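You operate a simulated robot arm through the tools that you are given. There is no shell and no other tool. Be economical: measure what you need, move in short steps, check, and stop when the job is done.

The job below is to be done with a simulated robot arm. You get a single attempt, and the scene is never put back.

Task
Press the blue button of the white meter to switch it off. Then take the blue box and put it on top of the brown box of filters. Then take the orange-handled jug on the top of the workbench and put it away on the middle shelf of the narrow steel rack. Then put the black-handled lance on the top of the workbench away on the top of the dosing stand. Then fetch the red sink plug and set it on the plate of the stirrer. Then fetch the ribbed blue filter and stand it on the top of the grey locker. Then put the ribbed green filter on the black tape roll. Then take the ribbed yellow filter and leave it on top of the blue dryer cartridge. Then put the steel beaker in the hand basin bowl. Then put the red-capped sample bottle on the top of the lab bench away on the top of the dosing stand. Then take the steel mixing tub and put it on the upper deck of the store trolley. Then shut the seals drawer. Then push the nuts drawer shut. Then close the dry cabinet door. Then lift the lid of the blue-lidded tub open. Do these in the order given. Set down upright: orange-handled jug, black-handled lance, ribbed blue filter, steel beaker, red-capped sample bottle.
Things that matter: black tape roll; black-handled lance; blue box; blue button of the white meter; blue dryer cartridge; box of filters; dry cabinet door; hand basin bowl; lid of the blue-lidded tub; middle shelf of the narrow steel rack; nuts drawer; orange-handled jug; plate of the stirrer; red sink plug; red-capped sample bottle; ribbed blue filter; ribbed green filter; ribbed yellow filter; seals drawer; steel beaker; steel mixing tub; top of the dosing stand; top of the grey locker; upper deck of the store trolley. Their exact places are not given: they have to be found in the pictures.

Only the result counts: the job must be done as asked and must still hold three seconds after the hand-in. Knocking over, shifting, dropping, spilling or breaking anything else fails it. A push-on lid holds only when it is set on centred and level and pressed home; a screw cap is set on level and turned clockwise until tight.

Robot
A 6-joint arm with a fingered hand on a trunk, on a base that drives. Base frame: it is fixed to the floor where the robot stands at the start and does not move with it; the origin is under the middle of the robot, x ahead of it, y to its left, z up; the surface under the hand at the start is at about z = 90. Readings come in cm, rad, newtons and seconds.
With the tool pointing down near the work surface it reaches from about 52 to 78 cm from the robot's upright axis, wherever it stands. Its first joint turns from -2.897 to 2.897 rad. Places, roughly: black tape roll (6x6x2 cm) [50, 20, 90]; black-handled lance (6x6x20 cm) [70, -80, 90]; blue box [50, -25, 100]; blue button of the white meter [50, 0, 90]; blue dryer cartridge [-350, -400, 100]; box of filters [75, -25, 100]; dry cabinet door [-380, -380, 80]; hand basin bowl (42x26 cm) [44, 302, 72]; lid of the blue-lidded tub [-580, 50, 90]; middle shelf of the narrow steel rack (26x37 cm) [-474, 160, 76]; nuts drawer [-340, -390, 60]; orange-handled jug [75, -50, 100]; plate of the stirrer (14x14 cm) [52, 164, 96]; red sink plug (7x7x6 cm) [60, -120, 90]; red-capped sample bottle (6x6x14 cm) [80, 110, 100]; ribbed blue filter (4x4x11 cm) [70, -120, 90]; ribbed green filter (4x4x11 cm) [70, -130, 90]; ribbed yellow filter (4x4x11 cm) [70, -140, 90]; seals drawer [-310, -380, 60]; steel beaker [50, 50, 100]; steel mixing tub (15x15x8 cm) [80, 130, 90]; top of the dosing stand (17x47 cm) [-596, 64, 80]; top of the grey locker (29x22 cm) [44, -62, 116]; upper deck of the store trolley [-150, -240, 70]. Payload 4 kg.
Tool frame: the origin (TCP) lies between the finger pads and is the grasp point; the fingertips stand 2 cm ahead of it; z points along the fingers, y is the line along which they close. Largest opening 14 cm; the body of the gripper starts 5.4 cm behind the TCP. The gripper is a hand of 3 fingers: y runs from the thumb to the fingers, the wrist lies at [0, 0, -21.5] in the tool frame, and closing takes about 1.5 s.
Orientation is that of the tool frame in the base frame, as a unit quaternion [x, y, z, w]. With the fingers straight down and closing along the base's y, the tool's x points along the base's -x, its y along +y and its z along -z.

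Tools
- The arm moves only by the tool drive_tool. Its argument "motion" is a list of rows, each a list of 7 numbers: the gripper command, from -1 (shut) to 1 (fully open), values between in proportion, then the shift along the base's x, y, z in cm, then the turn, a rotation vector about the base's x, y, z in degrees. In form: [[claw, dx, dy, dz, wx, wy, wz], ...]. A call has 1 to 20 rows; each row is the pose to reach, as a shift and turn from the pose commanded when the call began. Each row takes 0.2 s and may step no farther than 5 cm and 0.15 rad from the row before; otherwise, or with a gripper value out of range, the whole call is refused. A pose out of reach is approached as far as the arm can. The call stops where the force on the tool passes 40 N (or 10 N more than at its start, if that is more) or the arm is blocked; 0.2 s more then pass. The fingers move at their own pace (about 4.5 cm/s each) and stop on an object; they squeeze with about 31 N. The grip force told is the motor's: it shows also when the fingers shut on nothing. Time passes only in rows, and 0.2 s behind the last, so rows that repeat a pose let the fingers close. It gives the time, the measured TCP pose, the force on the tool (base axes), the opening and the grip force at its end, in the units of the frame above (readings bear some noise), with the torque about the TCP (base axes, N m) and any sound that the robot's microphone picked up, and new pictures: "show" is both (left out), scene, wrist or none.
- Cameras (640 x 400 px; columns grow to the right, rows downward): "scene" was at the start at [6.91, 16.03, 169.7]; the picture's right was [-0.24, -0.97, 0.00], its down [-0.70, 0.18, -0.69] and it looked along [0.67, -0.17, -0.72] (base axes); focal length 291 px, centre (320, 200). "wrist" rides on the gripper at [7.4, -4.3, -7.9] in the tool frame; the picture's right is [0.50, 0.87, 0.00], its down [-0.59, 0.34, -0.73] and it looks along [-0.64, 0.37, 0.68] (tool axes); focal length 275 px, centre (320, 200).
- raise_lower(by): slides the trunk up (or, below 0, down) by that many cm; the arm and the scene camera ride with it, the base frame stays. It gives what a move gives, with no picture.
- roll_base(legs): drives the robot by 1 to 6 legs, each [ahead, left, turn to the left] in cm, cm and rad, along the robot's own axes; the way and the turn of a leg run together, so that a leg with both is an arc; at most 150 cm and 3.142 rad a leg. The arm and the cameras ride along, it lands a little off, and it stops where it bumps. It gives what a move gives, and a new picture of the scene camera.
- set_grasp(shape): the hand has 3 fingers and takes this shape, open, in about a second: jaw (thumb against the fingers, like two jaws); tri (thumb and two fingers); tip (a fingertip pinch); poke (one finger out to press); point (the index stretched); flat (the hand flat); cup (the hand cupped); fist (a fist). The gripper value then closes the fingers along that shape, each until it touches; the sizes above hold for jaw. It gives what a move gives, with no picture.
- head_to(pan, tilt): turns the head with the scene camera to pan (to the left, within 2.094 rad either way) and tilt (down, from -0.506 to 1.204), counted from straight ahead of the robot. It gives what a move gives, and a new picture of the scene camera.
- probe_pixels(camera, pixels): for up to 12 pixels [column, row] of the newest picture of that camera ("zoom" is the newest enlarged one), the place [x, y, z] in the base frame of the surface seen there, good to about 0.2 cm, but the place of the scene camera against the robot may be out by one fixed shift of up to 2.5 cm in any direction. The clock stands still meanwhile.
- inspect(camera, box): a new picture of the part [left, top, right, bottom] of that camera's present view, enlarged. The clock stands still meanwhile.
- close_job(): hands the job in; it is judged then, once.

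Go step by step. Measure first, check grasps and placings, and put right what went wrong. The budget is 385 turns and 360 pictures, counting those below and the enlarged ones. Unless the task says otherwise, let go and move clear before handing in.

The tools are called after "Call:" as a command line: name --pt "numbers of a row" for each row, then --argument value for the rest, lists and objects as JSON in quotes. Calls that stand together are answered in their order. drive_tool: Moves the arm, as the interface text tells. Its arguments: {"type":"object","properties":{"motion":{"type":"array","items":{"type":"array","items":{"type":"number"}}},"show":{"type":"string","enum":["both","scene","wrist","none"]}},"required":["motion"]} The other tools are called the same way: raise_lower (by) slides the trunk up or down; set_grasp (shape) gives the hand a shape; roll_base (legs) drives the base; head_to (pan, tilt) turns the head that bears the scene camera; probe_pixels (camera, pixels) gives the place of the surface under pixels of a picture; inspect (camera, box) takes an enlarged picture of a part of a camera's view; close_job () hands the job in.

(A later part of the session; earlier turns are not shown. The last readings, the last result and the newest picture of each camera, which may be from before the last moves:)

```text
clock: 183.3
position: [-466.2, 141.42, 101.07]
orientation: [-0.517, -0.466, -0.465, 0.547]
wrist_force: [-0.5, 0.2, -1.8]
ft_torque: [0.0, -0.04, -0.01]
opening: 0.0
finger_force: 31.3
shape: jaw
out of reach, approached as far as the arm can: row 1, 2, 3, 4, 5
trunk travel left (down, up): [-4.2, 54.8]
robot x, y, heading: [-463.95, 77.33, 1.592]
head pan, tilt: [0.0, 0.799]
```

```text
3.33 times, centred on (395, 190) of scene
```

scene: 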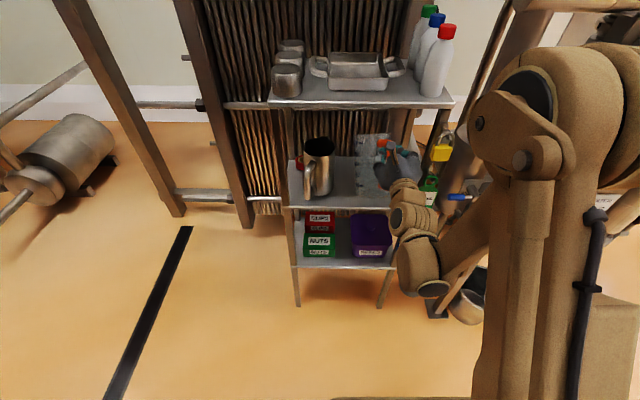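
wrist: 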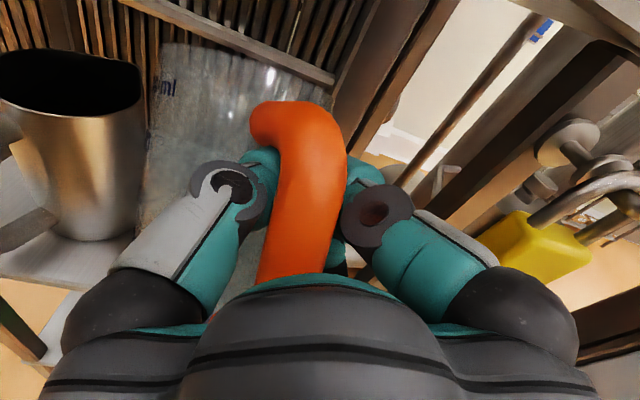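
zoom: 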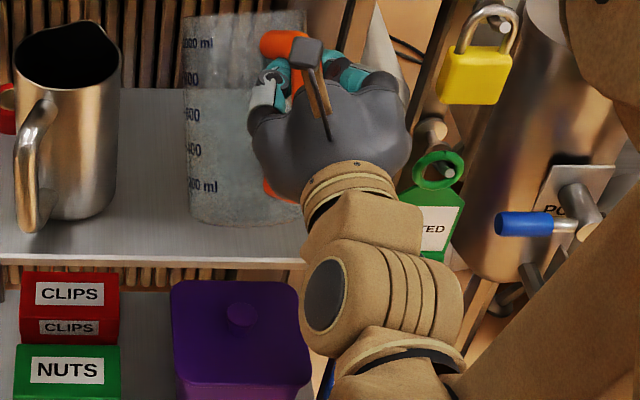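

Jug is upright over the shelf. Use the remaining trunk travel (−4), then forward and down with the arm.

Call:
raise_lower --by -4

Call:
drive_tool --pt "-1 0 2 -1 0 0 0" --pt "-1 0 4 -2.5 0 0 0" --pt "-1 0 5 -4 0 0 0" --pt "-1 0 5 -4 0 0 0" --show "both"

Call:
inspect --camera "scene" --box '[340, 110, 450, 240]'

```text
clock: 184.2
position: [-466.02, 141.55, 97.05]
orientation: [-0.517, -0.466, -0.466, 0.546]
wrist_force: [0.1, 0.1, -0.7]
ft_torque: [-0.03, -0.06, -0.04]
opening: 0.0
finger_force: 30.7
shape: jaw
trunk travel left (down, up): [-0.2, 58.8]
robot x, y, heading: [-463.85, 76.97, 1.589]
head pan, tilt: [0.0, 0.799]
```

```text
clock: 185.2
position: [-466.17, 146.47, 93.04]
orientation: [-0.516, -0.468, -0.465, 0.546]
wrist_force: [0.1, -0.1, -2.0]
ft_torque: [-0.03, -0.02, 0.0]
opening: 0.0
finger_force: 31.0
shape: jaw
trunk travel left (down, up): [-0.2, 58.8]
robot x, y, heading: [-463.77, 77.35, 1.593]
head pan, tilt: [0.0, 0.799]
```

scene: 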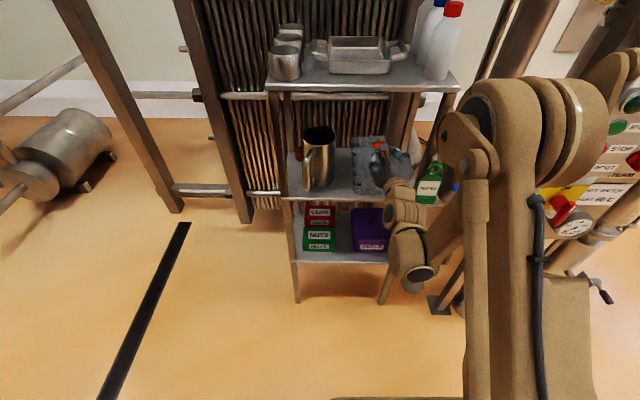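
wrist: 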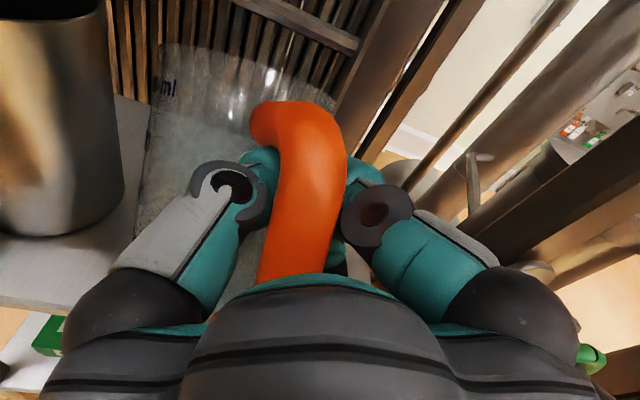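

```text
3.08 times, centred on (395, 175) of scene
```

zoom: 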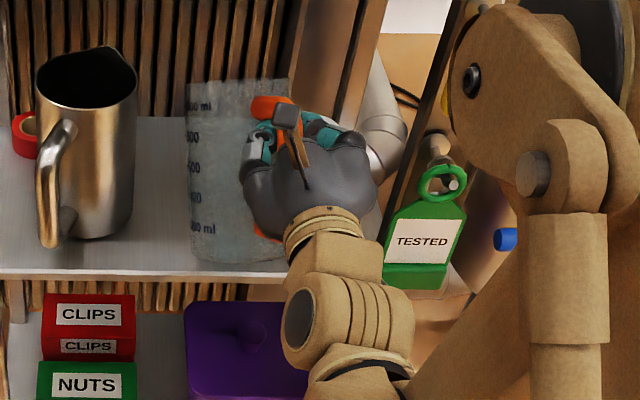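

Jug upright just above the shelf. Lower in small steps until contact.

Call:
drive_tool --pt "-1 0 0 -0.7 0 0 0" --pt "-1 0 0 -1.4 0 0 0" --pt "-1 0 0 -2 0 0 0" --pt "-1 0 0 -2 0 0 0" --show "none"

Call:
inspect --camera "scene" --box '[340, 110, 450, 240]'

```text
clock: 186.2
position: [-466.13, 147.16, 91.77]
orientation: [-0.517, -0.467, -0.465, 0.546]
wrist_force: [0.1, -0.5, 0.9]
ft_torque: [-0.04, -0.04, 0.03]
opening: 0.02
finger_force: 31.3
shape: jaw
out of reach, approached as far as the arm can: row 2, 3, 4
trunk travel left (down, up): [-0.2, 58.8]
robot x, y, heading: [-463.7, 76.72, 1.591]
head pan, tilt: [0.0, 0.799]
```

```text
3.08 times, centred on (395, 175) of scene
```

zoom: 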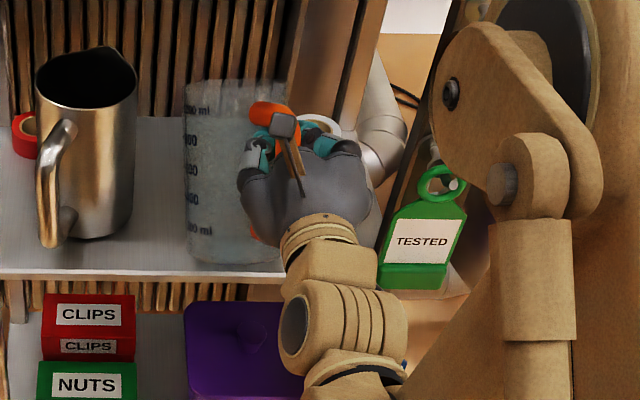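

Call:
probe_pixels --camera "zoom" --pixels '[[235, 260], [215, 262], [260, 262], [190, 250], [192, 150], [188, 100], [235, 268], [210, 250], [250, 250], [230, 240]]'

Call:
drive_tool --pt "-1 0 0 0 0 0 0" --show "wrist"

```text
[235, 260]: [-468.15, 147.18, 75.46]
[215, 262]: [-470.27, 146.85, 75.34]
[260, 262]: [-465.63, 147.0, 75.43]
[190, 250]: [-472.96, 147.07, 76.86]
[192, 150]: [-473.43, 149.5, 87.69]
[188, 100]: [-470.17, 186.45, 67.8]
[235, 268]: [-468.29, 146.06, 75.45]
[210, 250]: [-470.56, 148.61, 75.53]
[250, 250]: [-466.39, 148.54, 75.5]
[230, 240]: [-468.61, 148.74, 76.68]
```

```text
clock: 186.6
position: [-466.14, 146.99, 91.85]
orientation: [-0.517, -0.467, -0.466, 0.546]
wrist_force: [0.4, -1.2, 0.4]
ft_torque: [-0.04, 0.02, 0.02]
opening: 0.0
finger_force: 30.9
shape: jaw
trunk travel left (down, up): [-0.2, 58.8]
robot x, y, heading: [-463.65, 77.48, 1.592]
head pan, tilt: [0.0, 0.799]
```

wrist: 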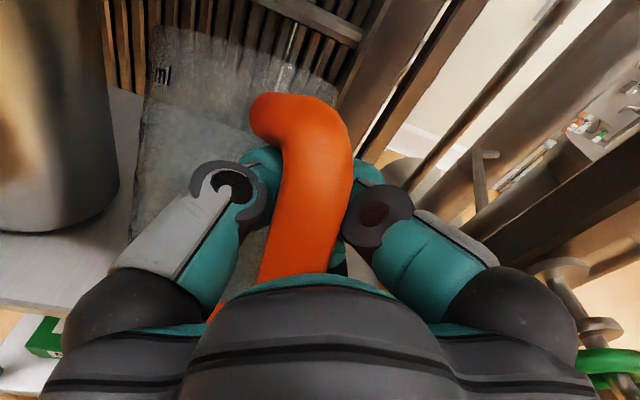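

The base edge is on the shelf (front edge y≈147.5, weight carried). I'll open the fingers halfway, slowly, letting it settle.

Call:
drive_tool --pt "-0.8 0 0 0 0 0 0" --pt "-0.6 0 0 0 0 0 0" --pt "-0.4 0 0 0 0 0 0" --pt "-0.2 0 0 0 0 0 0" --pt "0 0 0 0 0 0 0" --pt "0.1 0 0 0 0 0 0" --pt "0.1 0 0 0 0 0 0" --pt "0.1 0 0 0 0 0 0" --show "both"

Call:
inspect --camera "scene" --box '[340, 110, 450, 240]'

```text
clock: 188.4
position: [-466.14, 147.1, 91.78]
orientation: [-0.518, -0.466, -0.465, 0.546]
wrist_force: [0.5, -0.5, -0.3]
ft_torque: [-0.01, -0.01, -0.02]
opening: 7.6
finger_force: 0.1
shape: jaw
trunk travel left (down, up): [-0.2, 58.8]
robot x, y, heading: [-463.8, 76.93, 1.591]
head pan, tilt: [0.0, 0.799]
```

scene: 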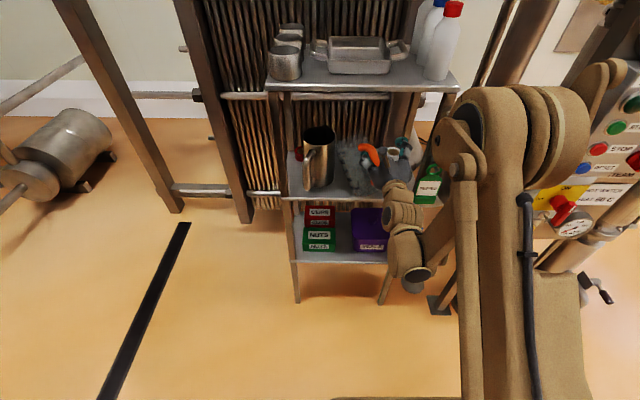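
wrist: 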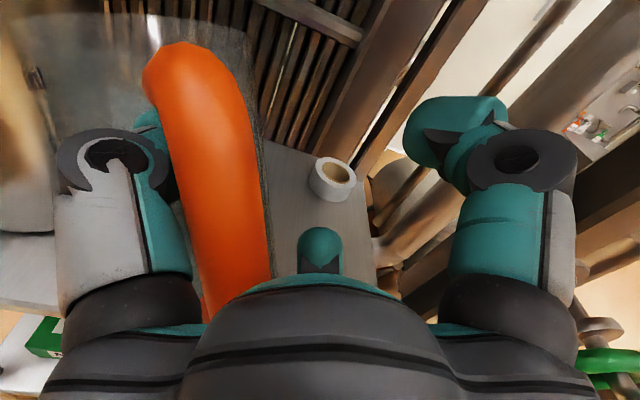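

```text
3.08 times, centred on (395, 175) of scene
```

zoom: 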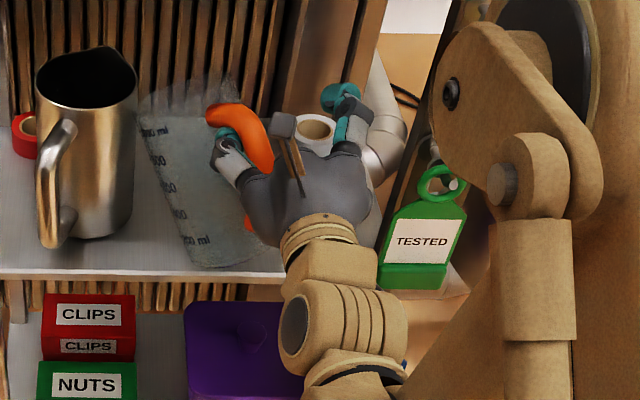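

The jug leans left now, hung on the opened thumb or lower finger. Look closer before moving.

Call:
inspect --camera "scene" --box '[370, 120, 430, 210]'

Call:
inspect --camera "wrist" --box '[0, 0, 400, 300]'

Call:
probe_pixels --camera "wrist" --pixels '[[180, 60], [210, 120], [230, 200], [235, 270], [205, 300], [130, 200], [150, 120], [320, 245], [110, 130], [20, 60], [50, 150], [90, 60]]'

```text
4.44 times, centred on (400, 165) of scene
```

zoom: 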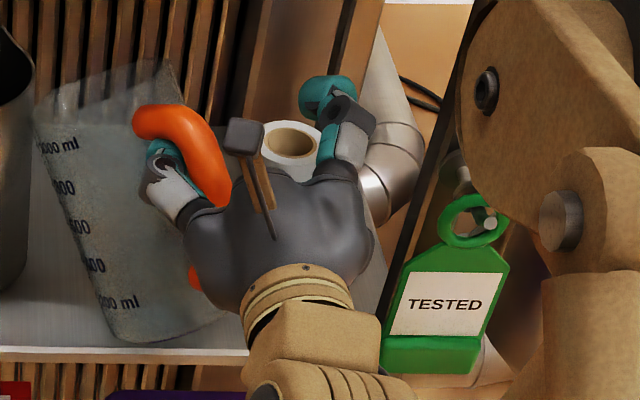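

```text
1.33 times, centred on (200, 150) of wrist
```

zoom: 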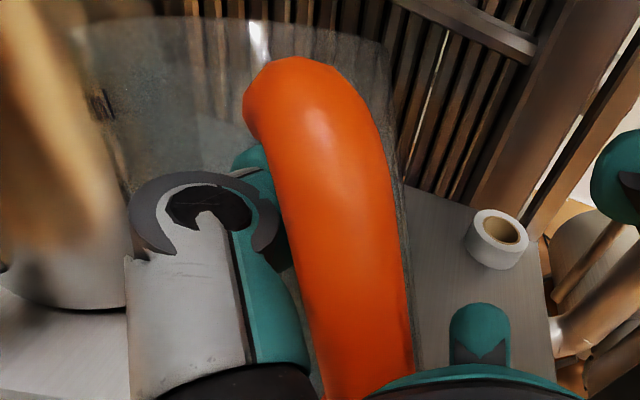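

```text
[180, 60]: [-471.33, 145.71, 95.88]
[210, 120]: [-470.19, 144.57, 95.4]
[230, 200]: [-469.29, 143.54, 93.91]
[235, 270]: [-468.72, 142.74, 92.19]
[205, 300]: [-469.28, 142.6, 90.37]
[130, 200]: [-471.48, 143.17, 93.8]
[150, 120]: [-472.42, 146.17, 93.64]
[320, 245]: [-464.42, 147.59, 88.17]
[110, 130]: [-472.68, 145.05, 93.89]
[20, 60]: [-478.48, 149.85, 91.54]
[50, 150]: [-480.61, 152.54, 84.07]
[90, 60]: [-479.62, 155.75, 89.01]
```

The thumb's tip sits inside the handle loop and drags it as it opens. I'll close again to about 2 cm to bring the jug back upright.

Call:
drive_tool --pt "-0.1 0 0 0 0 0 0" --pt "-0.3 0 0 0 0 0 0" --pt "-0.5 0 0 0 0 0 0" --pt "-0.7 0 0 0 0 0 0" --pt "-0.7 0 0 0 0 0 0" --pt "-0.7 0 0 0 0 0 0" --show "wrist"

Call:
inspect --camera "scene" --box '[365, 120, 435, 220]'

```text
clock: 189.8
position: [-466.09, 147.13, 91.76]
orientation: [-0.517, -0.467, -0.465, 0.546]
wrist_force: [0.0, -0.5, 0.6]
ft_torque: [-0.01, -0.04, 0.02]
opening: 0.14
finger_force: 30.7
shape: jaw
trunk travel left (down, up): [-0.2, 58.8]
robot x, y, heading: [-463.21, 77.29, 1.594]
head pan, tilt: [0.0, 0.799]
```

wrist: 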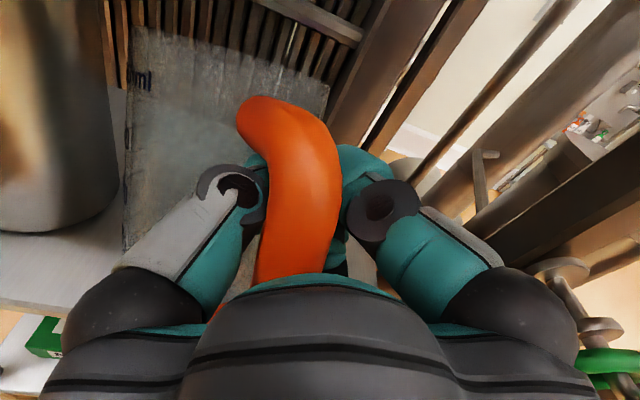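

```text
4.00 times, centred on (400, 170) of scene
```

zoom: 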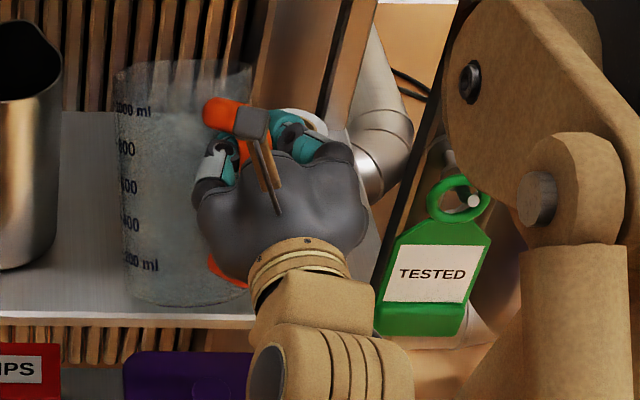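

The handle top reads z≈95 where 91 is expected, so the jug's near side still hangs on the fingers. I'll close, lift slightly, go 6 cm deeper where the arm can go lower, then lower further.

Call:
drive_tool --pt "-1 0 0 1.5 0 0 0" --pt "-1 0 2 2 0 0 0" --pt "-1 0 4 2 0 0 0" --pt "-1 0 6 2 0 0 0" --pt "-1 0 6 0.5 0 0 0" --pt "-1 0 6 -1 0 0 0" --pt "-1 0 6 -2 0 0 0" --pt "-1 0 6 -3 0 0 0" --pt "-1 0 6 -4 0 0 0" --pt "-1 0 6 -4 0 0 0" --show "both"

Call:
inspect --camera "scene" --box '[365, 110, 435, 220]'

```text
clock: 192.0
position: [-466.12, 153.16, 87.61]
orientation: [-0.517, -0.467, -0.466, 0.547]
wrist_force: [0.4, 0.5, -0.4]
ft_torque: [0.02, 0.0, -0.03]
opening: 0.16
finger_force: 30.9
shape: jaw
trunk travel left (down, up): [-0.2, 58.8]
robot x, y, heading: [-463.63, 76.99, 1.588]
head pan, tilt: [0.0, 0.799]
```

scene: 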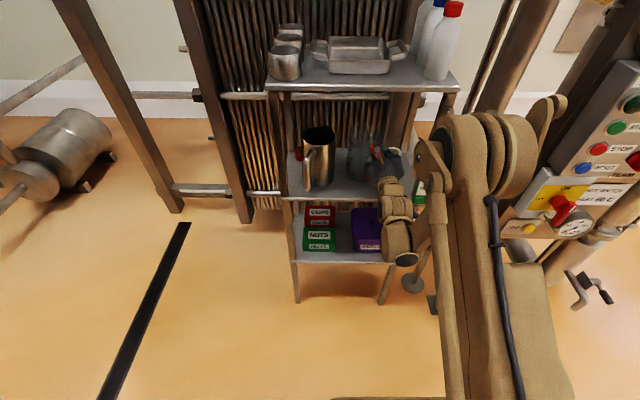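
wrist: 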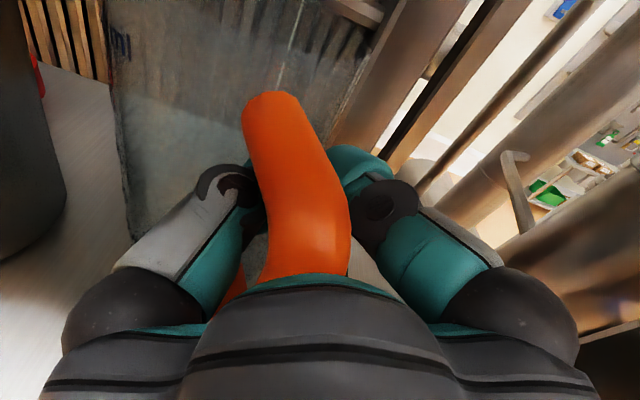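

```text
3.64 times, centred on (400, 165) of scene
```

zoom: 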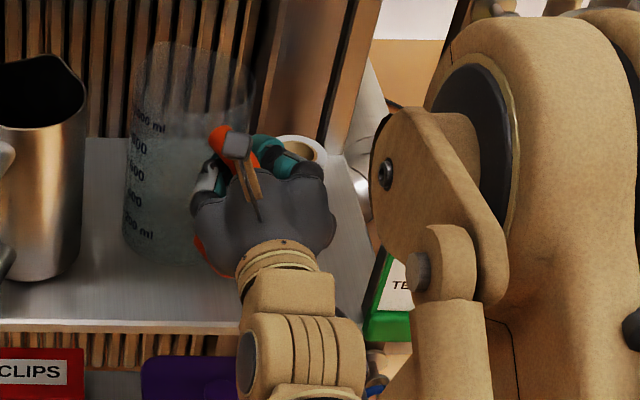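

Call:
probe_pixels --camera "wrist" --pixels '[[270, 105], [290, 150], [310, 200], [320, 255], [280, 265], [225, 290], [250, 180]]'

Call:
probe_pixels --camera "zoom" --pixels '[[128, 220], [135, 110], [150, 255], [180, 262], [170, 180], [220, 135], [130, 170], [200, 262], [145, 60], [248, 90]]'

```text
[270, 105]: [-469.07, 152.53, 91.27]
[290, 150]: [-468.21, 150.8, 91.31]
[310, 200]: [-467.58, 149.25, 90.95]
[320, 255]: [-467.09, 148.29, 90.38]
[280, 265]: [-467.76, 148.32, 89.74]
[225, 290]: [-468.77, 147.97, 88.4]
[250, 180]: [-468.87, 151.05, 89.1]
```

```text
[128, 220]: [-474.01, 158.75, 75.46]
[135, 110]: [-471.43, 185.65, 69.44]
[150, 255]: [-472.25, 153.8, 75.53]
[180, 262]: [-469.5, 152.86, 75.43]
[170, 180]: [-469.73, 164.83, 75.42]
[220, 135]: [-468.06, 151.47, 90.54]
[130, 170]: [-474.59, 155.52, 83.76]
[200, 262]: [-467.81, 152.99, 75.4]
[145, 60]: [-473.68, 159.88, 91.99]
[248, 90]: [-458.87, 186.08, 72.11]
```

The handle top is level at z≈91.3 – the jug now stands flat. Open the fingers slowly.

Call:
drive_tool --pt "-0.7 0 0 0 0 0 0" --pt "-0.4 0 0 0 0 0 0" --pt "-0.1 0 0 0 0 0 0" --pt "0.1 0 0 0 0 0 0" --pt "0.1 0 0 0 0 0 0" --pt "0.1 0 0 0 0 0 0" --show "both"

Call:
inspect --camera "scene" --box '[365, 110, 435, 220]'

```text
clock: 193.4
position: [-466.23, 153.11, 87.66]
orientation: [-0.517, -0.466, -0.466, 0.546]
wrist_force: [-0.1, -0.5, -0.8]
ft_torque: [-0.01, -0.09, -0.02]
opening: 7.64
finger_force: 0.1
shape: jaw
trunk travel left (down, up): [-0.2, 58.8]
robot x, y, heading: [-463.8, 77.09, 1.589]
head pan, tilt: [0.0, 0.799]
```

scene: 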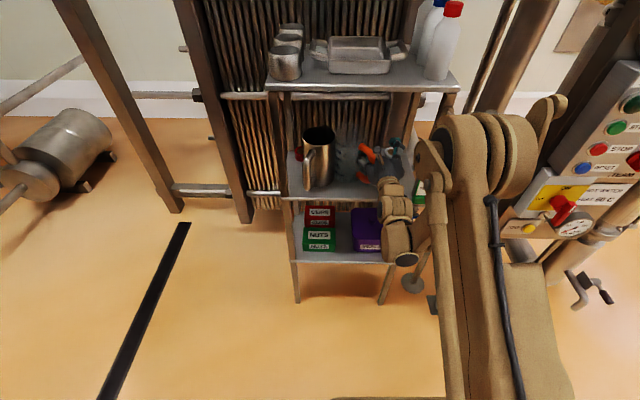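
wrist: 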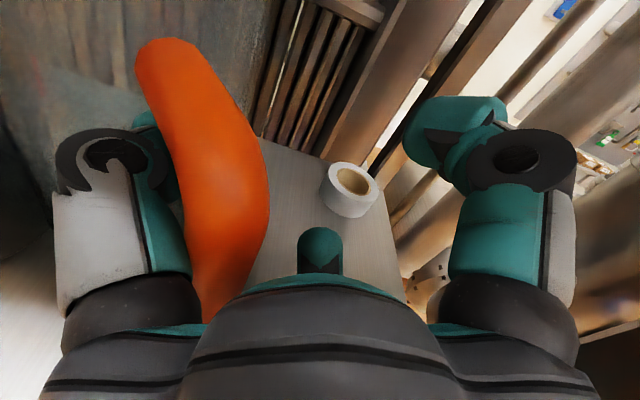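

```text
3.64 times, centred on (400, 165) of scene
```

zoom: 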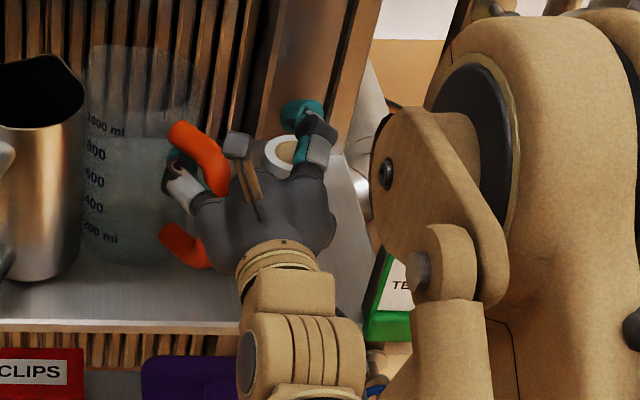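

The thumb tip presses on the jug wall and drags it sideways when opening. I'll close again to bring it back, retreat 1.8 cm so nothing presses, then open.

Call:
drive_tool --pt "-0.2 0 0 0 0 0 0" --pt "-0.5 0 0 0 0 0 0" --pt "-0.8 0 0 0 0 0 0" --pt "-0.8 0 0 0 0 0 0" --pt "-0.8 0 0 0 0 0 0" --pt "-0.8 0 -0.9 0 0 0 0" --pt "-0.8 0 -1.8 0 0 0 0" --pt "-0.8 0 -1.8 0 0 0 0" --show "both"

Call:
inspect --camera "scene" --box '[365, 110, 435, 220]'

```text
clock: 195.2
position: [-466.19, 151.3, 87.46]
orientation: [-0.517, -0.467, -0.466, 0.546]
wrist_force: [0.8, 0.5, -0.3]
ft_torque: [0.01, -0.02, -0.01]
opening: 1.49
finger_force: 0.1
shape: jaw
trunk travel left (down, up): [-0.2, 58.8]
robot x, y, heading: [-463.91, 77.06, 1.595]
head pan, tilt: [0.0, 0.799]
```

scene: 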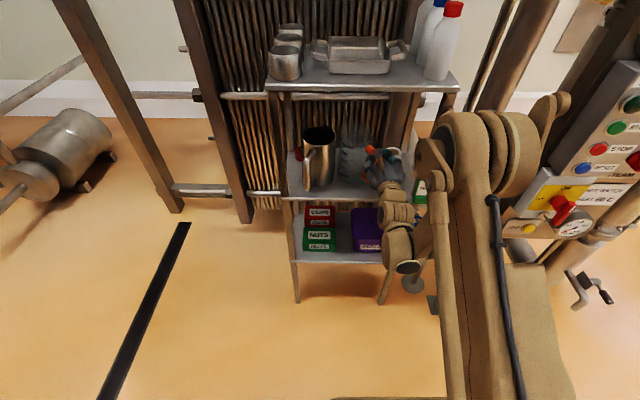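
wrist: 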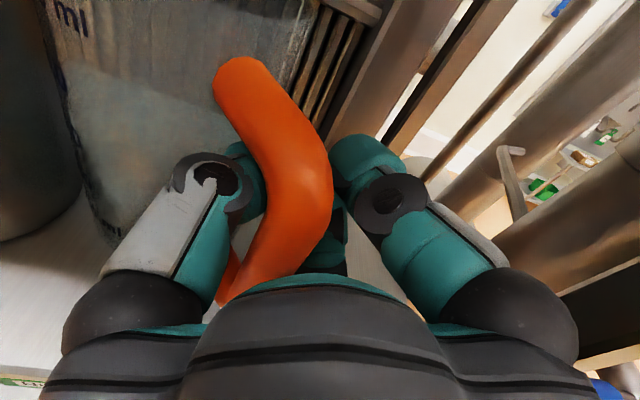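

```text
3.64 times, centred on (400, 165) of scene
```

zoom: 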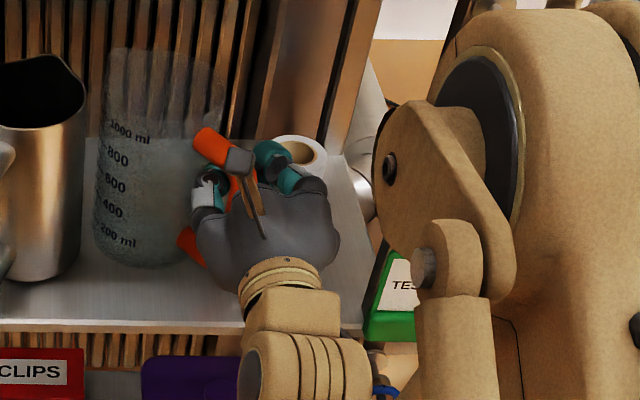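

Jug is away from the mug again and grip force is 0. Open now.

Call:
drive_tool --pt "-0.6 0 0 0 0 0 0" --pt "-0.4 0 0 0 0 0 0" --pt "-0.2 0 0 0 0 0 0" --pt "0 0 0 0 0 0 0" --pt "0.1 0 0 0 0 0 0" --pt "0.1 0 0 0 0 0 0" --show "wrist"

Call:
inspect --camera "scene" --box '[365, 110, 435, 220]'

```text
clock: 196.6
position: [-466.14, 151.23, 87.52]
orientation: [-0.517, -0.466, -0.466, 0.547]
wrist_force: [0.1, -0.1, -0.4]
ft_torque: [0.0, -0.04, 0.0]
opening: 7.65
finger_force: 0.2
shape: jaw
trunk travel left (down, up): [-0.2, 58.8]
robot x, y, heading: [-463.48, 77.08, 1.59]
head pan, tilt: [0.0, 0.799]
```

wrist: 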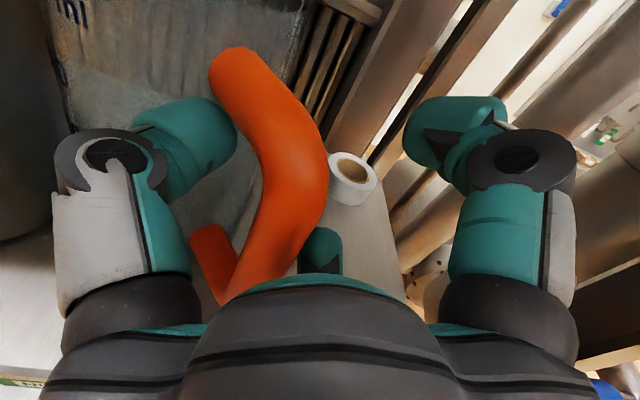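

```text
3.64 times, centred on (400, 165) of scene
```

zoom: 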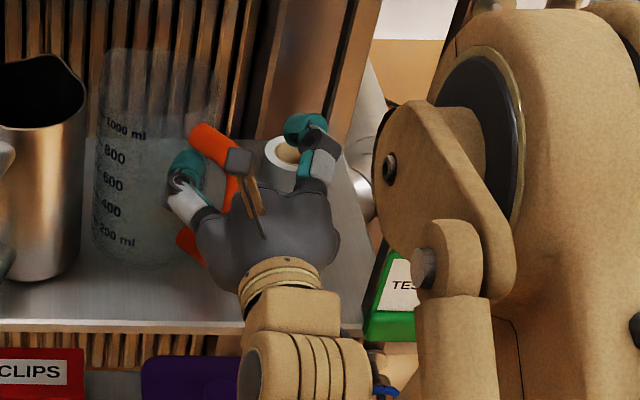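

Thumb and fingers are clear of the handle. Retreat straight back.

Call:
drive_tool --pt "0.15 0 -1 0 0 0 0" --pt "0.15 0 -2.5 0 0 0 0" --pt "0.15 0 -4 0 0 0 0" --pt "0.15 0 -6 0.5 0 0 0" --pt "0.15 0 -9 2 0 0 0" --pt "0.15 0 -12 5 0 0 0" --pt "0.15 0 -15 8 0 0 0" --pt "0.15 0 -18 11 0 0 0" --show "both"

Call:
inspect --camera "scene" --box '[340, 100, 450, 240]'

```text
clock: 198.4
position: [-466.44, 134.48, 101.14]
orientation: [-0.516, -0.467, -0.465, 0.547]
wrist_force: [-0.1, -0.5, -0.3]
ft_torque: [0.02, -0.03, 0.0]
opening: 8.0
finger_force: 0.0
shape: jaw
out of reach, approached as far as the arm can: row 2, 3, 4, 5, 6, 7, 8
trunk travel left (down, up): [-0.2, 58.8]
robot x, y, heading: [-463.79, 77.31, 1.597]
head pan, tilt: [0.0, 0.799]
```

scene: 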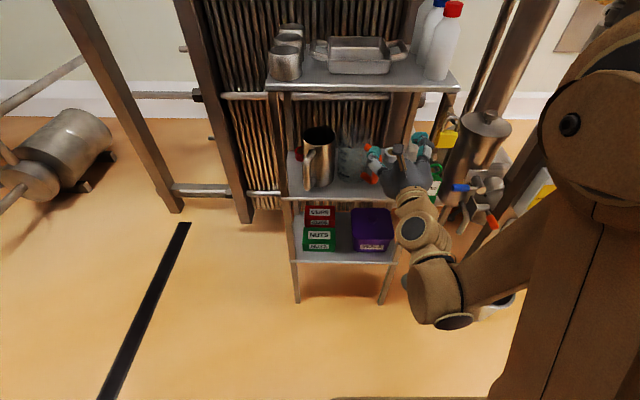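
wrist: 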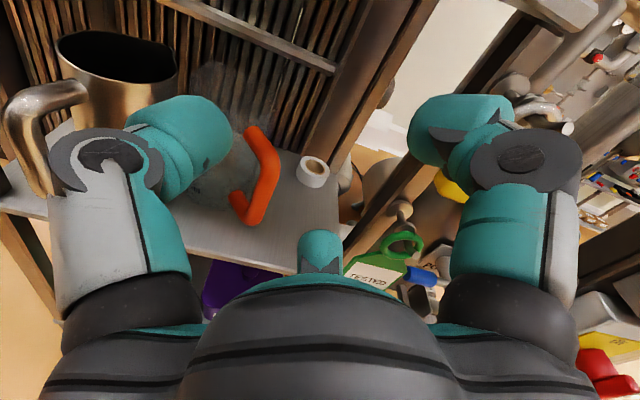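

```text
2.86 times, centred on (395, 170) of scene
```

zoom: 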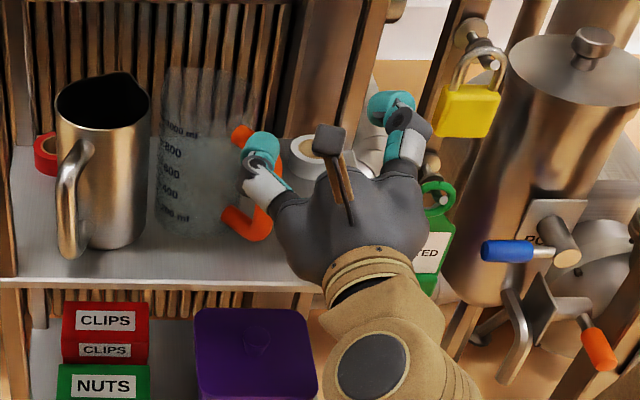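

The jug stands upright on the middle shelf, free. Move the hand left/back from the locks, then raise the trunk.

Call:
drive_tool --pt "0 -3 0 0 0 0 0" --pt "-0.5 -6 0 1 -5 0 0" --pt "-1 -8 -1 2 -10 0 0" --pt "-1 -8 -3 5 -15 0 0" --pt "-1 -8 -4 8 -20 0 0" --show "none"

Call:
raise_lower --by 29

Call:
drive_tool --pt "-1 0 -1 1 -8 0 0" --pt "-1 0 -2 2 -16 0 0" --pt "-1 0 -3 3 -24 0 0" --pt "-1 0 -4 4 -32 0 0" --pt "-1 0 -5 5 -40 0 0" --pt "-1 0 -6 5 -48 0 0" --pt "-1 0 -7 5 -56 0 0" --pt "-1 0 -8 5 -64 0 0" --pt "-1 0 -8 5 -72 0 0" --show "none"

```text
clock: 199.6
position: [-474.07, 130.45, 109.28]
orientation: [0.604, 0.54, 0.378, -0.447]
wrist_force: [-0.6, 0.5, -0.5]
ft_torque: [0.01, -0.01, -0.04]
opening: 0.01
finger_force: 1.2
shape: jaw
trunk travel left (down, up): [-0.2, 58.8]
robot x, y, heading: [-463.81, 77.09, 1.593]
head pan, tilt: [0.0, 0.799]
```

```text
clock: 202.5
position: [-474.04, 130.56, 138.3]
orientation: [0.604, 0.54, 0.377, -0.448]
wrist_force: [0.6, 0.0, -0.8]
ft_torque: [0.02, -0.05, -0.02]
opening: 0.01
finger_force: 31.1
shape: jaw
trunk travel left (down, up): [-29.2, 29.8]
robot x, y, heading: [-463.98, 77.24, 1.596]
head pan, tilt: [0.0, 0.799]
```

```text
clock: 204.5
position: [-474.07, 122.7, 143.31]
orientation: [0.745, 0.652, 0.133, 0.044]
wrist_force: [1.2, 0.9, -0.2]
ft_torque: [-0.03, -0.03, 0.0]
opening: 0.0
finger_force: 30.6
shape: jaw
out of reach, approached as far as the arm can: row 4, 5, 6, 7, 8, 9
trunk travel left (down, up): [-29.2, 29.8]
robot x, y, heading: [-463.72, 76.98, 1.589]
head pan, tilt: [0.0, 0.799]
```

Jug done. Now go back for the lance: straighten the hand, turn to +x, and drive along the aisle.

Call:
drive_tool --pt "0 0 0 0 -3 7 0" --pt "1 0 0 0 -6.3 14.8 0" --pt "1 0 0 0 -6.3 14.8 0" --show "none"

Call:
roll_base --legs '[[0, 0, -1.59], [140, 0, 0], [140, 0, 0], [118, 0, 0]]'

```text
clock: 205.3
position: [-473.94, 122.58, 143.37]
orientation: [0.745, 0.652, 0.131, 0.048]
wrist_force: [0.3, 0.2, -1.0]
ft_torque: [-0.05, -0.01, 0.0]
opening: 6.41
finger_force: 0.1
shape: jaw
out of reach, approached as far as the arm can: row 1, 2, 3
trunk travel left (down, up): [-29.2, 29.8]
robot x, y, heading: [-464.14, 76.63, 1.593]
head pan, tilt: [0.0, 0.799]
```

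```text
clock: 228.4
position: [-18.21, 86.2, 143.44]
orientation: [0.988, -0.07, 0.059, 0.127]
wrist_force: [-0.7, 0.0, -0.2]
ft_torque: [-0.01, 0.01, -0.04]
opening: 14.01
finger_force: 0.1
shape: jaw
trunk travel left (down, up): [-29.2, 29.8]
robot x, y, heading: [-63.83, 76.5, 0.014]
head pan, tilt: [0.0, 0.799]
```

scene: 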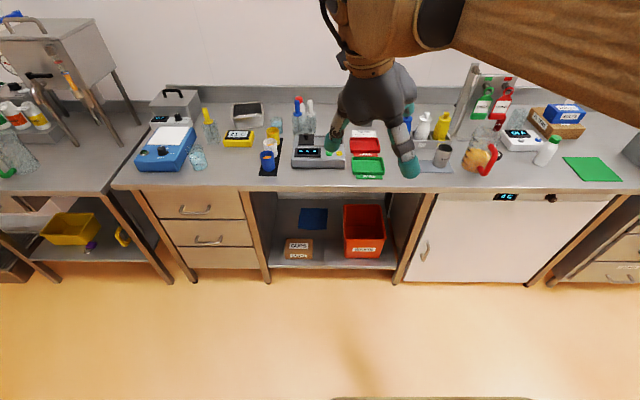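

Back at the lab bench. Drive right to y≈−80 in front of the workbench, then look.

Call:
roll_base --legs '[[0, -80, 0], [0, -79, 0], [52, 0, -0.014]]'

Call:
drive_tool --pt "1 2 -3 0 0 0 0" --pt "1 4 -6 0 0 0 0" --pt "1 7 -9 0 0 0 0" --pt "1 10 -12 0 0 0 0" --show "both"

```text
clock: 239.2
position: [36.75, -72.39, 143.42]
orientation: [0.988, -0.068, 0.06, 0.128]
wrist_force: [0.3, -0.4, -0.3]
ft_torque: [0.0, 0.03, -0.02]
opening: 13.98
finger_force: 0.0
shape: jaw
trunk travel left (down, up): [-29.2, 29.8]
robot x, y, heading: [-8.77, -82.5, 0.018]
head pan, tilt: [0.0, 0.799]
```

scene: 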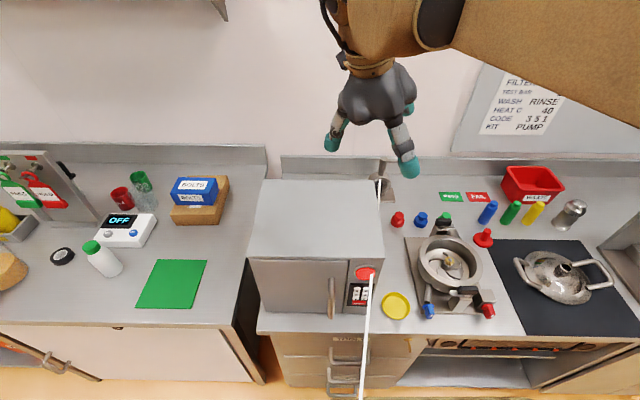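

```text
clock: 240.2
position: [46.72, -84.46, 143.78]
orientation: [0.987, -0.067, 0.059, 0.132]
wrist_force: [0.2, -0.3, -0.6]
ft_torque: [0.04, 0.0, 0.01]
opening: 13.98
finger_force: 0.1
shape: jaw
trunk travel left (down, up): [-29.2, 29.8]
robot x, y, heading: [-8.63, -82.41, 0.018]
head pan, tilt: [0.0, 0.799]
```

scene: 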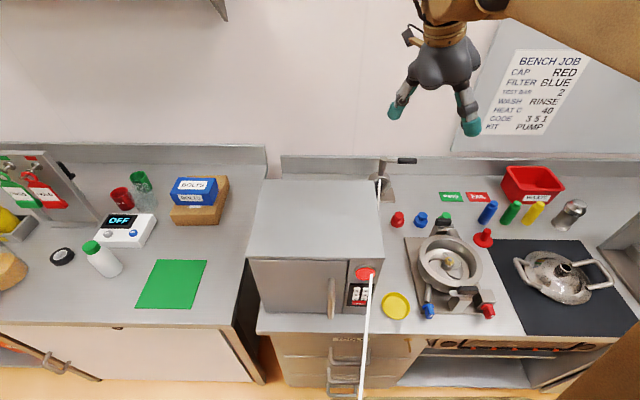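
wrist: 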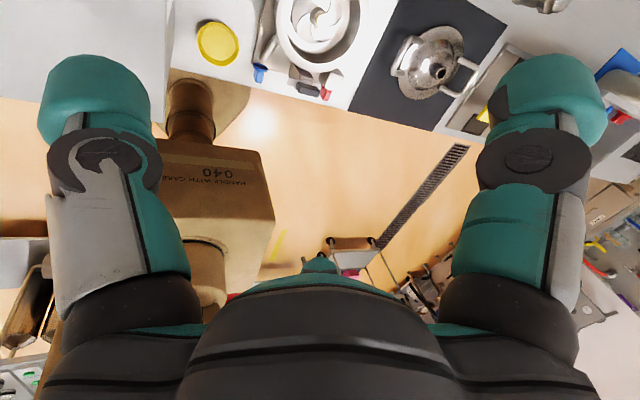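

Let me straighten and unwind the hand (yaw +120°), and zoom on the lance area near (385,175).

Call:
drive_tool --pt "1 0 0 0 7.8 2.8 0" --pt "1 0 0 0 15.6 5.7 0" --pt "1 0 0 0 15.6 5.7 0" --show "none"

Call:
drive_tool --pt "1 0 0 0 0 0 8.5" --pt "1 0 0 0 0 0 17" --pt "1 0 0 0 0 0 25.5" --pt "1 0 0 0 0 0 34" --pt "1 0 0 0 0 0 42.5" --pt "1 0 0 0 0 0 51" --pt "1 0 0 0 0 0 59.5" --pt "1 0 0 0 0 0 68" --pt "1 0 0 0 0 0 76.5" --pt "1 0 0 0 0 0 85" --pt "1 0 0 0 0 0 93.5" --pt "1 0 0 0 0 0 102" --pt "1 0 0 0 0 0 110.5" --pt "1 0 0 0 0 0 119" --show "both"

Call:
inspect --camera "scene" --box '[340, 130, 600, 330]'

```text
clock: 241.0
position: [46.46, -84.39, 143.62]
orientation: [0.988, -0.069, 0.022, 0.14]
wrist_force: [0.3, -0.2, -0.3]
ft_torque: [-0.01, -0.03, 0.0]
opening: 13.98
finger_force: 0.0
shape: jaw
out of reach, approached as far as the arm can: row 1, 2, 3
trunk travel left (down, up): [-29.2, 29.8]
robot x, y, heading: [-8.74, -82.56, 0.019]
head pan, tilt: [0.0, 0.799]
```

```text
clock: 244.0
position: [46.75, -84.79, 143.59]
orientation: [0.702, 0.683, 0.023, 0.199]
wrist_force: [0.1, 1.1, -0.3]
ft_torque: [-0.01, -0.02, -0.04]
opening: 13.99
finger_force: 0.1
shape: jaw
out of reach, approached as far as the arm can: row 4, 5, 6, 7, 8, 9, 10, 11, 12, 13, 14
trunk travel left (down, up): [-29.2, 29.8]
robot x, y, heading: [-9.38, -82.48, 0.015]
head pan, tilt: [0.0, 0.799]
```

scene: 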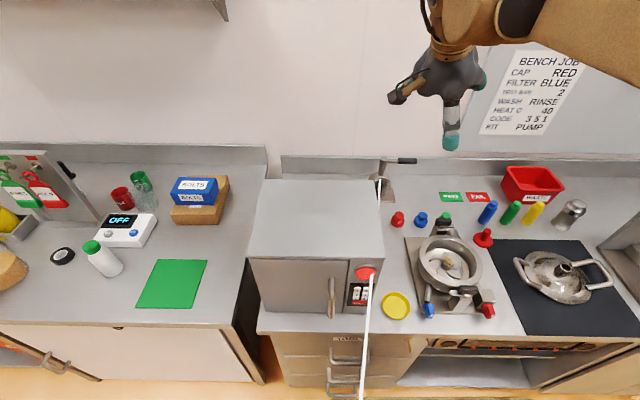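
wrist: 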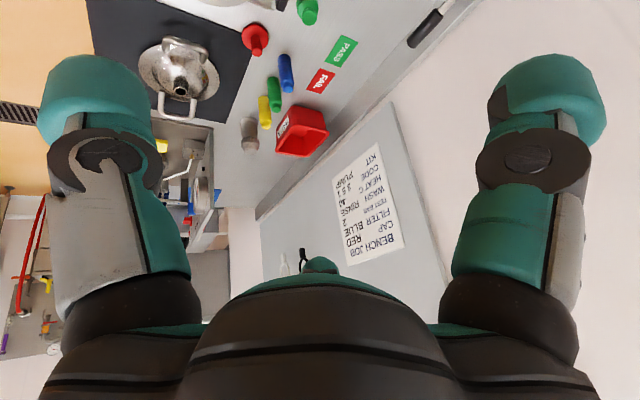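

```text
2.00 times, centred on (470, 230) of scene
```

zoom: 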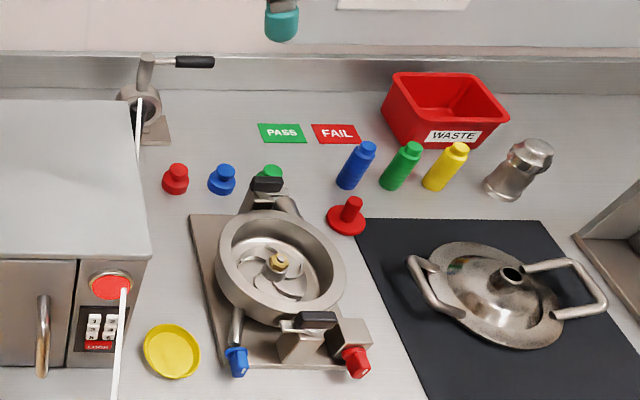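

The lance must be hidden behind the locker's back right corner. Move the hand out and lower, straightening it, to look with the wrist camera.

Call:
drive_tool --pt "1 3 2 -3 0 0 0" --pt "1 6 4 -6 0 0 0" --pt "1 9 6 -9 5 6 0" --pt "1 12 8 -12 10 12 0" --pt "1 14 10 -15 14.6 17.9 0" --pt "1 14 10 -15 14.6 17.9 0" --pt "1 14 10 -15 14.6 17.9 0" --show "both"

```text
clock: 245.6
position: [60.68, -74.45, 128.4]
orientation: [0.709, 0.691, -0.075, 0.118]
wrist_force: [-0.1, 0.6, -0.9]
ft_torque: [0.01, 0.03, 0.01]
opening: 13.99
finger_force: 0.1
shape: jaw
out of reach, approached as far as the arm can: row 3, 4, 5, 6, 7
trunk travel left (down, up): [-29.2, 29.8]
robot x, y, heading: [-8.91, -82.43, 0.018]
head pan, tilt: [0.0, 0.799]
```

scene: 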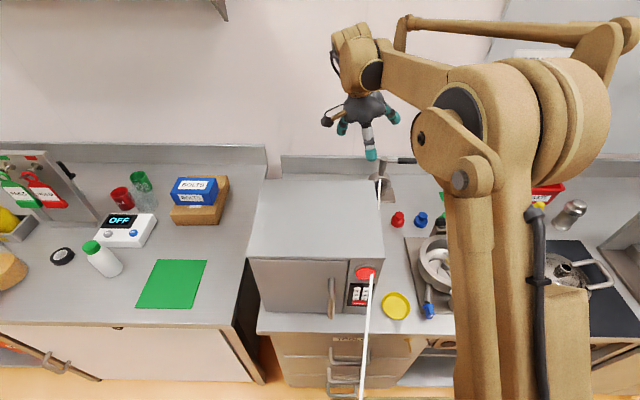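
wrist: 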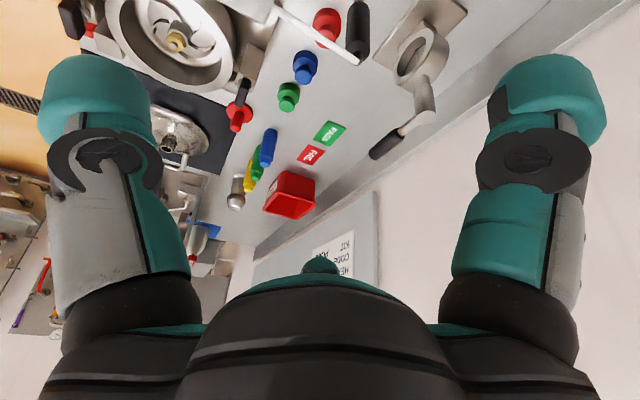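

The white line turns out to be a hose line from the lance to the dosing unit. The lance's black handle is at (357,30) in the wrist view; probe it.

Call:
probe_pixels --camera "wrist" --pixels '[[357, 10], [357, 30], [357, 50], [356, 60], [348, 40], [366, 40], [345, 5], [425, 50], [395, 140], [330, 25]]'

Call:
inspect --camera "wrist" --box '[260, 0, 480, 170]'

```text
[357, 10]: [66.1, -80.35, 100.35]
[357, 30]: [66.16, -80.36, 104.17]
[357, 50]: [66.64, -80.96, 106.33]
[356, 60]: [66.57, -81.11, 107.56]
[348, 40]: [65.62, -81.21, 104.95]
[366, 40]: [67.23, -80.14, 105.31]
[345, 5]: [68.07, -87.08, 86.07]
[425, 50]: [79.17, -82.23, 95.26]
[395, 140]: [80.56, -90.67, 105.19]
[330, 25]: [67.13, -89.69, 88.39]
```

```text
2.35 times, centred on (370, 85) of wrist
```

zoom: 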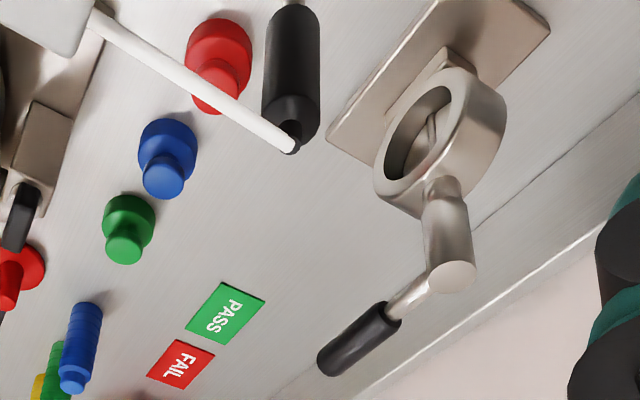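

Lance axis ≈(66.5,−80.9), handle z 98–106.5. I'll shift the robot right 13 and ahead 5 so the forearm clears the locker.

Call:
roll_base --legs '[[5, -13, -0.018]]'

Call:
drive_tool --pt "0.3 0 3 0 3 -3 0" --pt "0.3 0 6 0 6 -6 0" --pt "0.3 0 6 0 6 -6 0" --show "both"

```text
clock: 246.9
position: [66.08, -88.76, 128.55]
orientation: [0.714, 0.686, -0.075, 0.118]
wrist_force: [1.2, -0.2, -0.1]
ft_torque: [0.03, 0.03, 0.01]
opening: 14.0
finger_force: 0.1
shape: jaw
trunk travel left (down, up): [-29.2, 29.8]
robot x, y, heading: [-3.87, -95.61, 0.001]
head pan, tilt: [0.0, 0.799]
```

scene: 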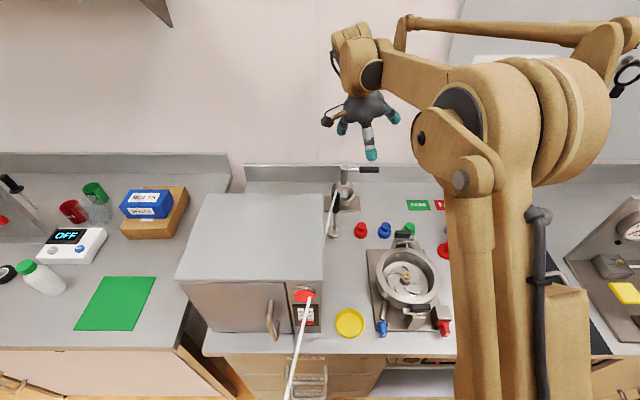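

```text
clock: 247.7
position: [65.64, -82.36, 128.58]
orientation: [0.721, 0.677, -0.017, 0.148]
wrist_force: [0.3, 0.3, 0.2]
ft_torque: [0.01, 0.02, -0.01]
opening: 9.14
finger_force: 0.2
shape: jaw
out of reach, approached as far as the arm can: row 2, 3
trunk travel left (down, up): [-29.2, 29.8]
robot x, y, heading: [-3.7, -95.48, 0.001]
head pan, tilt: [0.0, 0.799]
```

scene: 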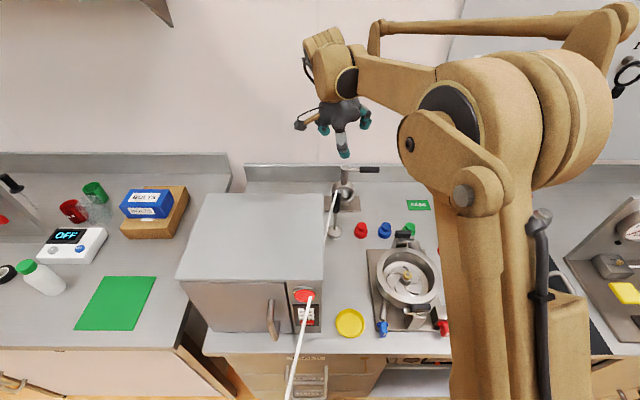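
wrist: 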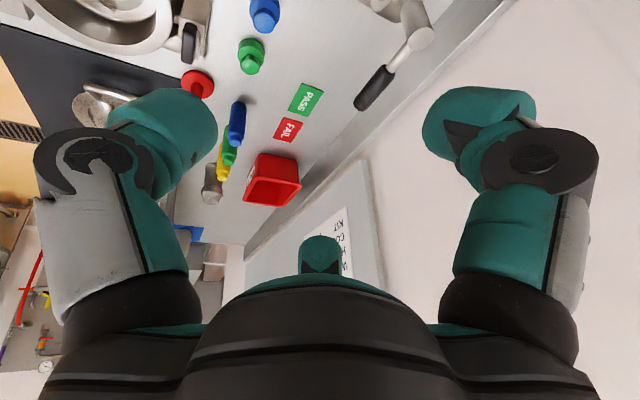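

The hand is still ~17° off vertical; apply the proper correction and come over the lance.

Call:
drive_tool --pt "0.2 0 0.5 0 4.6 3.4 0" --pt "0.2 0.4 1 0 9.2 6.8 0" --pt "0.2 0.9 1.5 -2 13.7 10.2 0" --pt "0.2 0.9 1.5 -4 13.7 10.2 0" --pt "0.2 0.9 1.5 -4 13.7 10.2 0" --show "wrist"

```text
clock: 248.9
position: [66.51, -80.64, 124.61]
orientation: [0.721, 0.678, -0.062, 0.127]
wrist_force: [0.4, -0.4, 1.7]
ft_torque: [0.02, 0.0, -0.01]
opening: 8.45
finger_force: 0.0
shape: jaw
out of reach, approached as far as the arm can: row 1, 2, 3, 4, 5
trunk travel left (down, up): [-29.2, 29.8]
robot x, y, heading: [-3.54, -95.31, 0.0]
head pan, tilt: [0.0, 0.799]
```

wrist: 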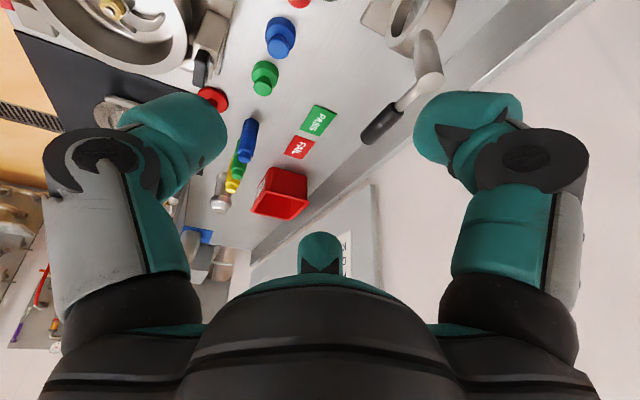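

Call:
drive_tool --pt "0.2 0 0 0 0 0 8.5" --pt "0.2 0 0 0 0 0 17" --pt "0.2 0 0 0 0 0 25.5" --pt "0.2 0 0 0 0 0 34" --pt "0.2 0 0 0 0 0 42.5" --pt "0.2 0 0 0 0 0 51" --pt "0.2 0 0 0 0 0 51" --show "none"

```text
clock: 250.5
position: [66.53, -80.52, 124.59]
orientation: [0.633, 0.76, -0.048, 0.136]
wrist_force: [-1.0, -0.3, -0.4]
ft_torque: [0.0, 0.0, 0.01]
opening: 8.45
finger_force: 0.0
shape: jaw
out of reach, approached as far as the arm can: row 2, 3, 4, 5, 6, 7
trunk travel left (down, up): [-29.2, 29.8]
robot x, y, heading: [-3.58, -95.22, 0.007]
head pan, tilt: [0.0, 0.799]
```

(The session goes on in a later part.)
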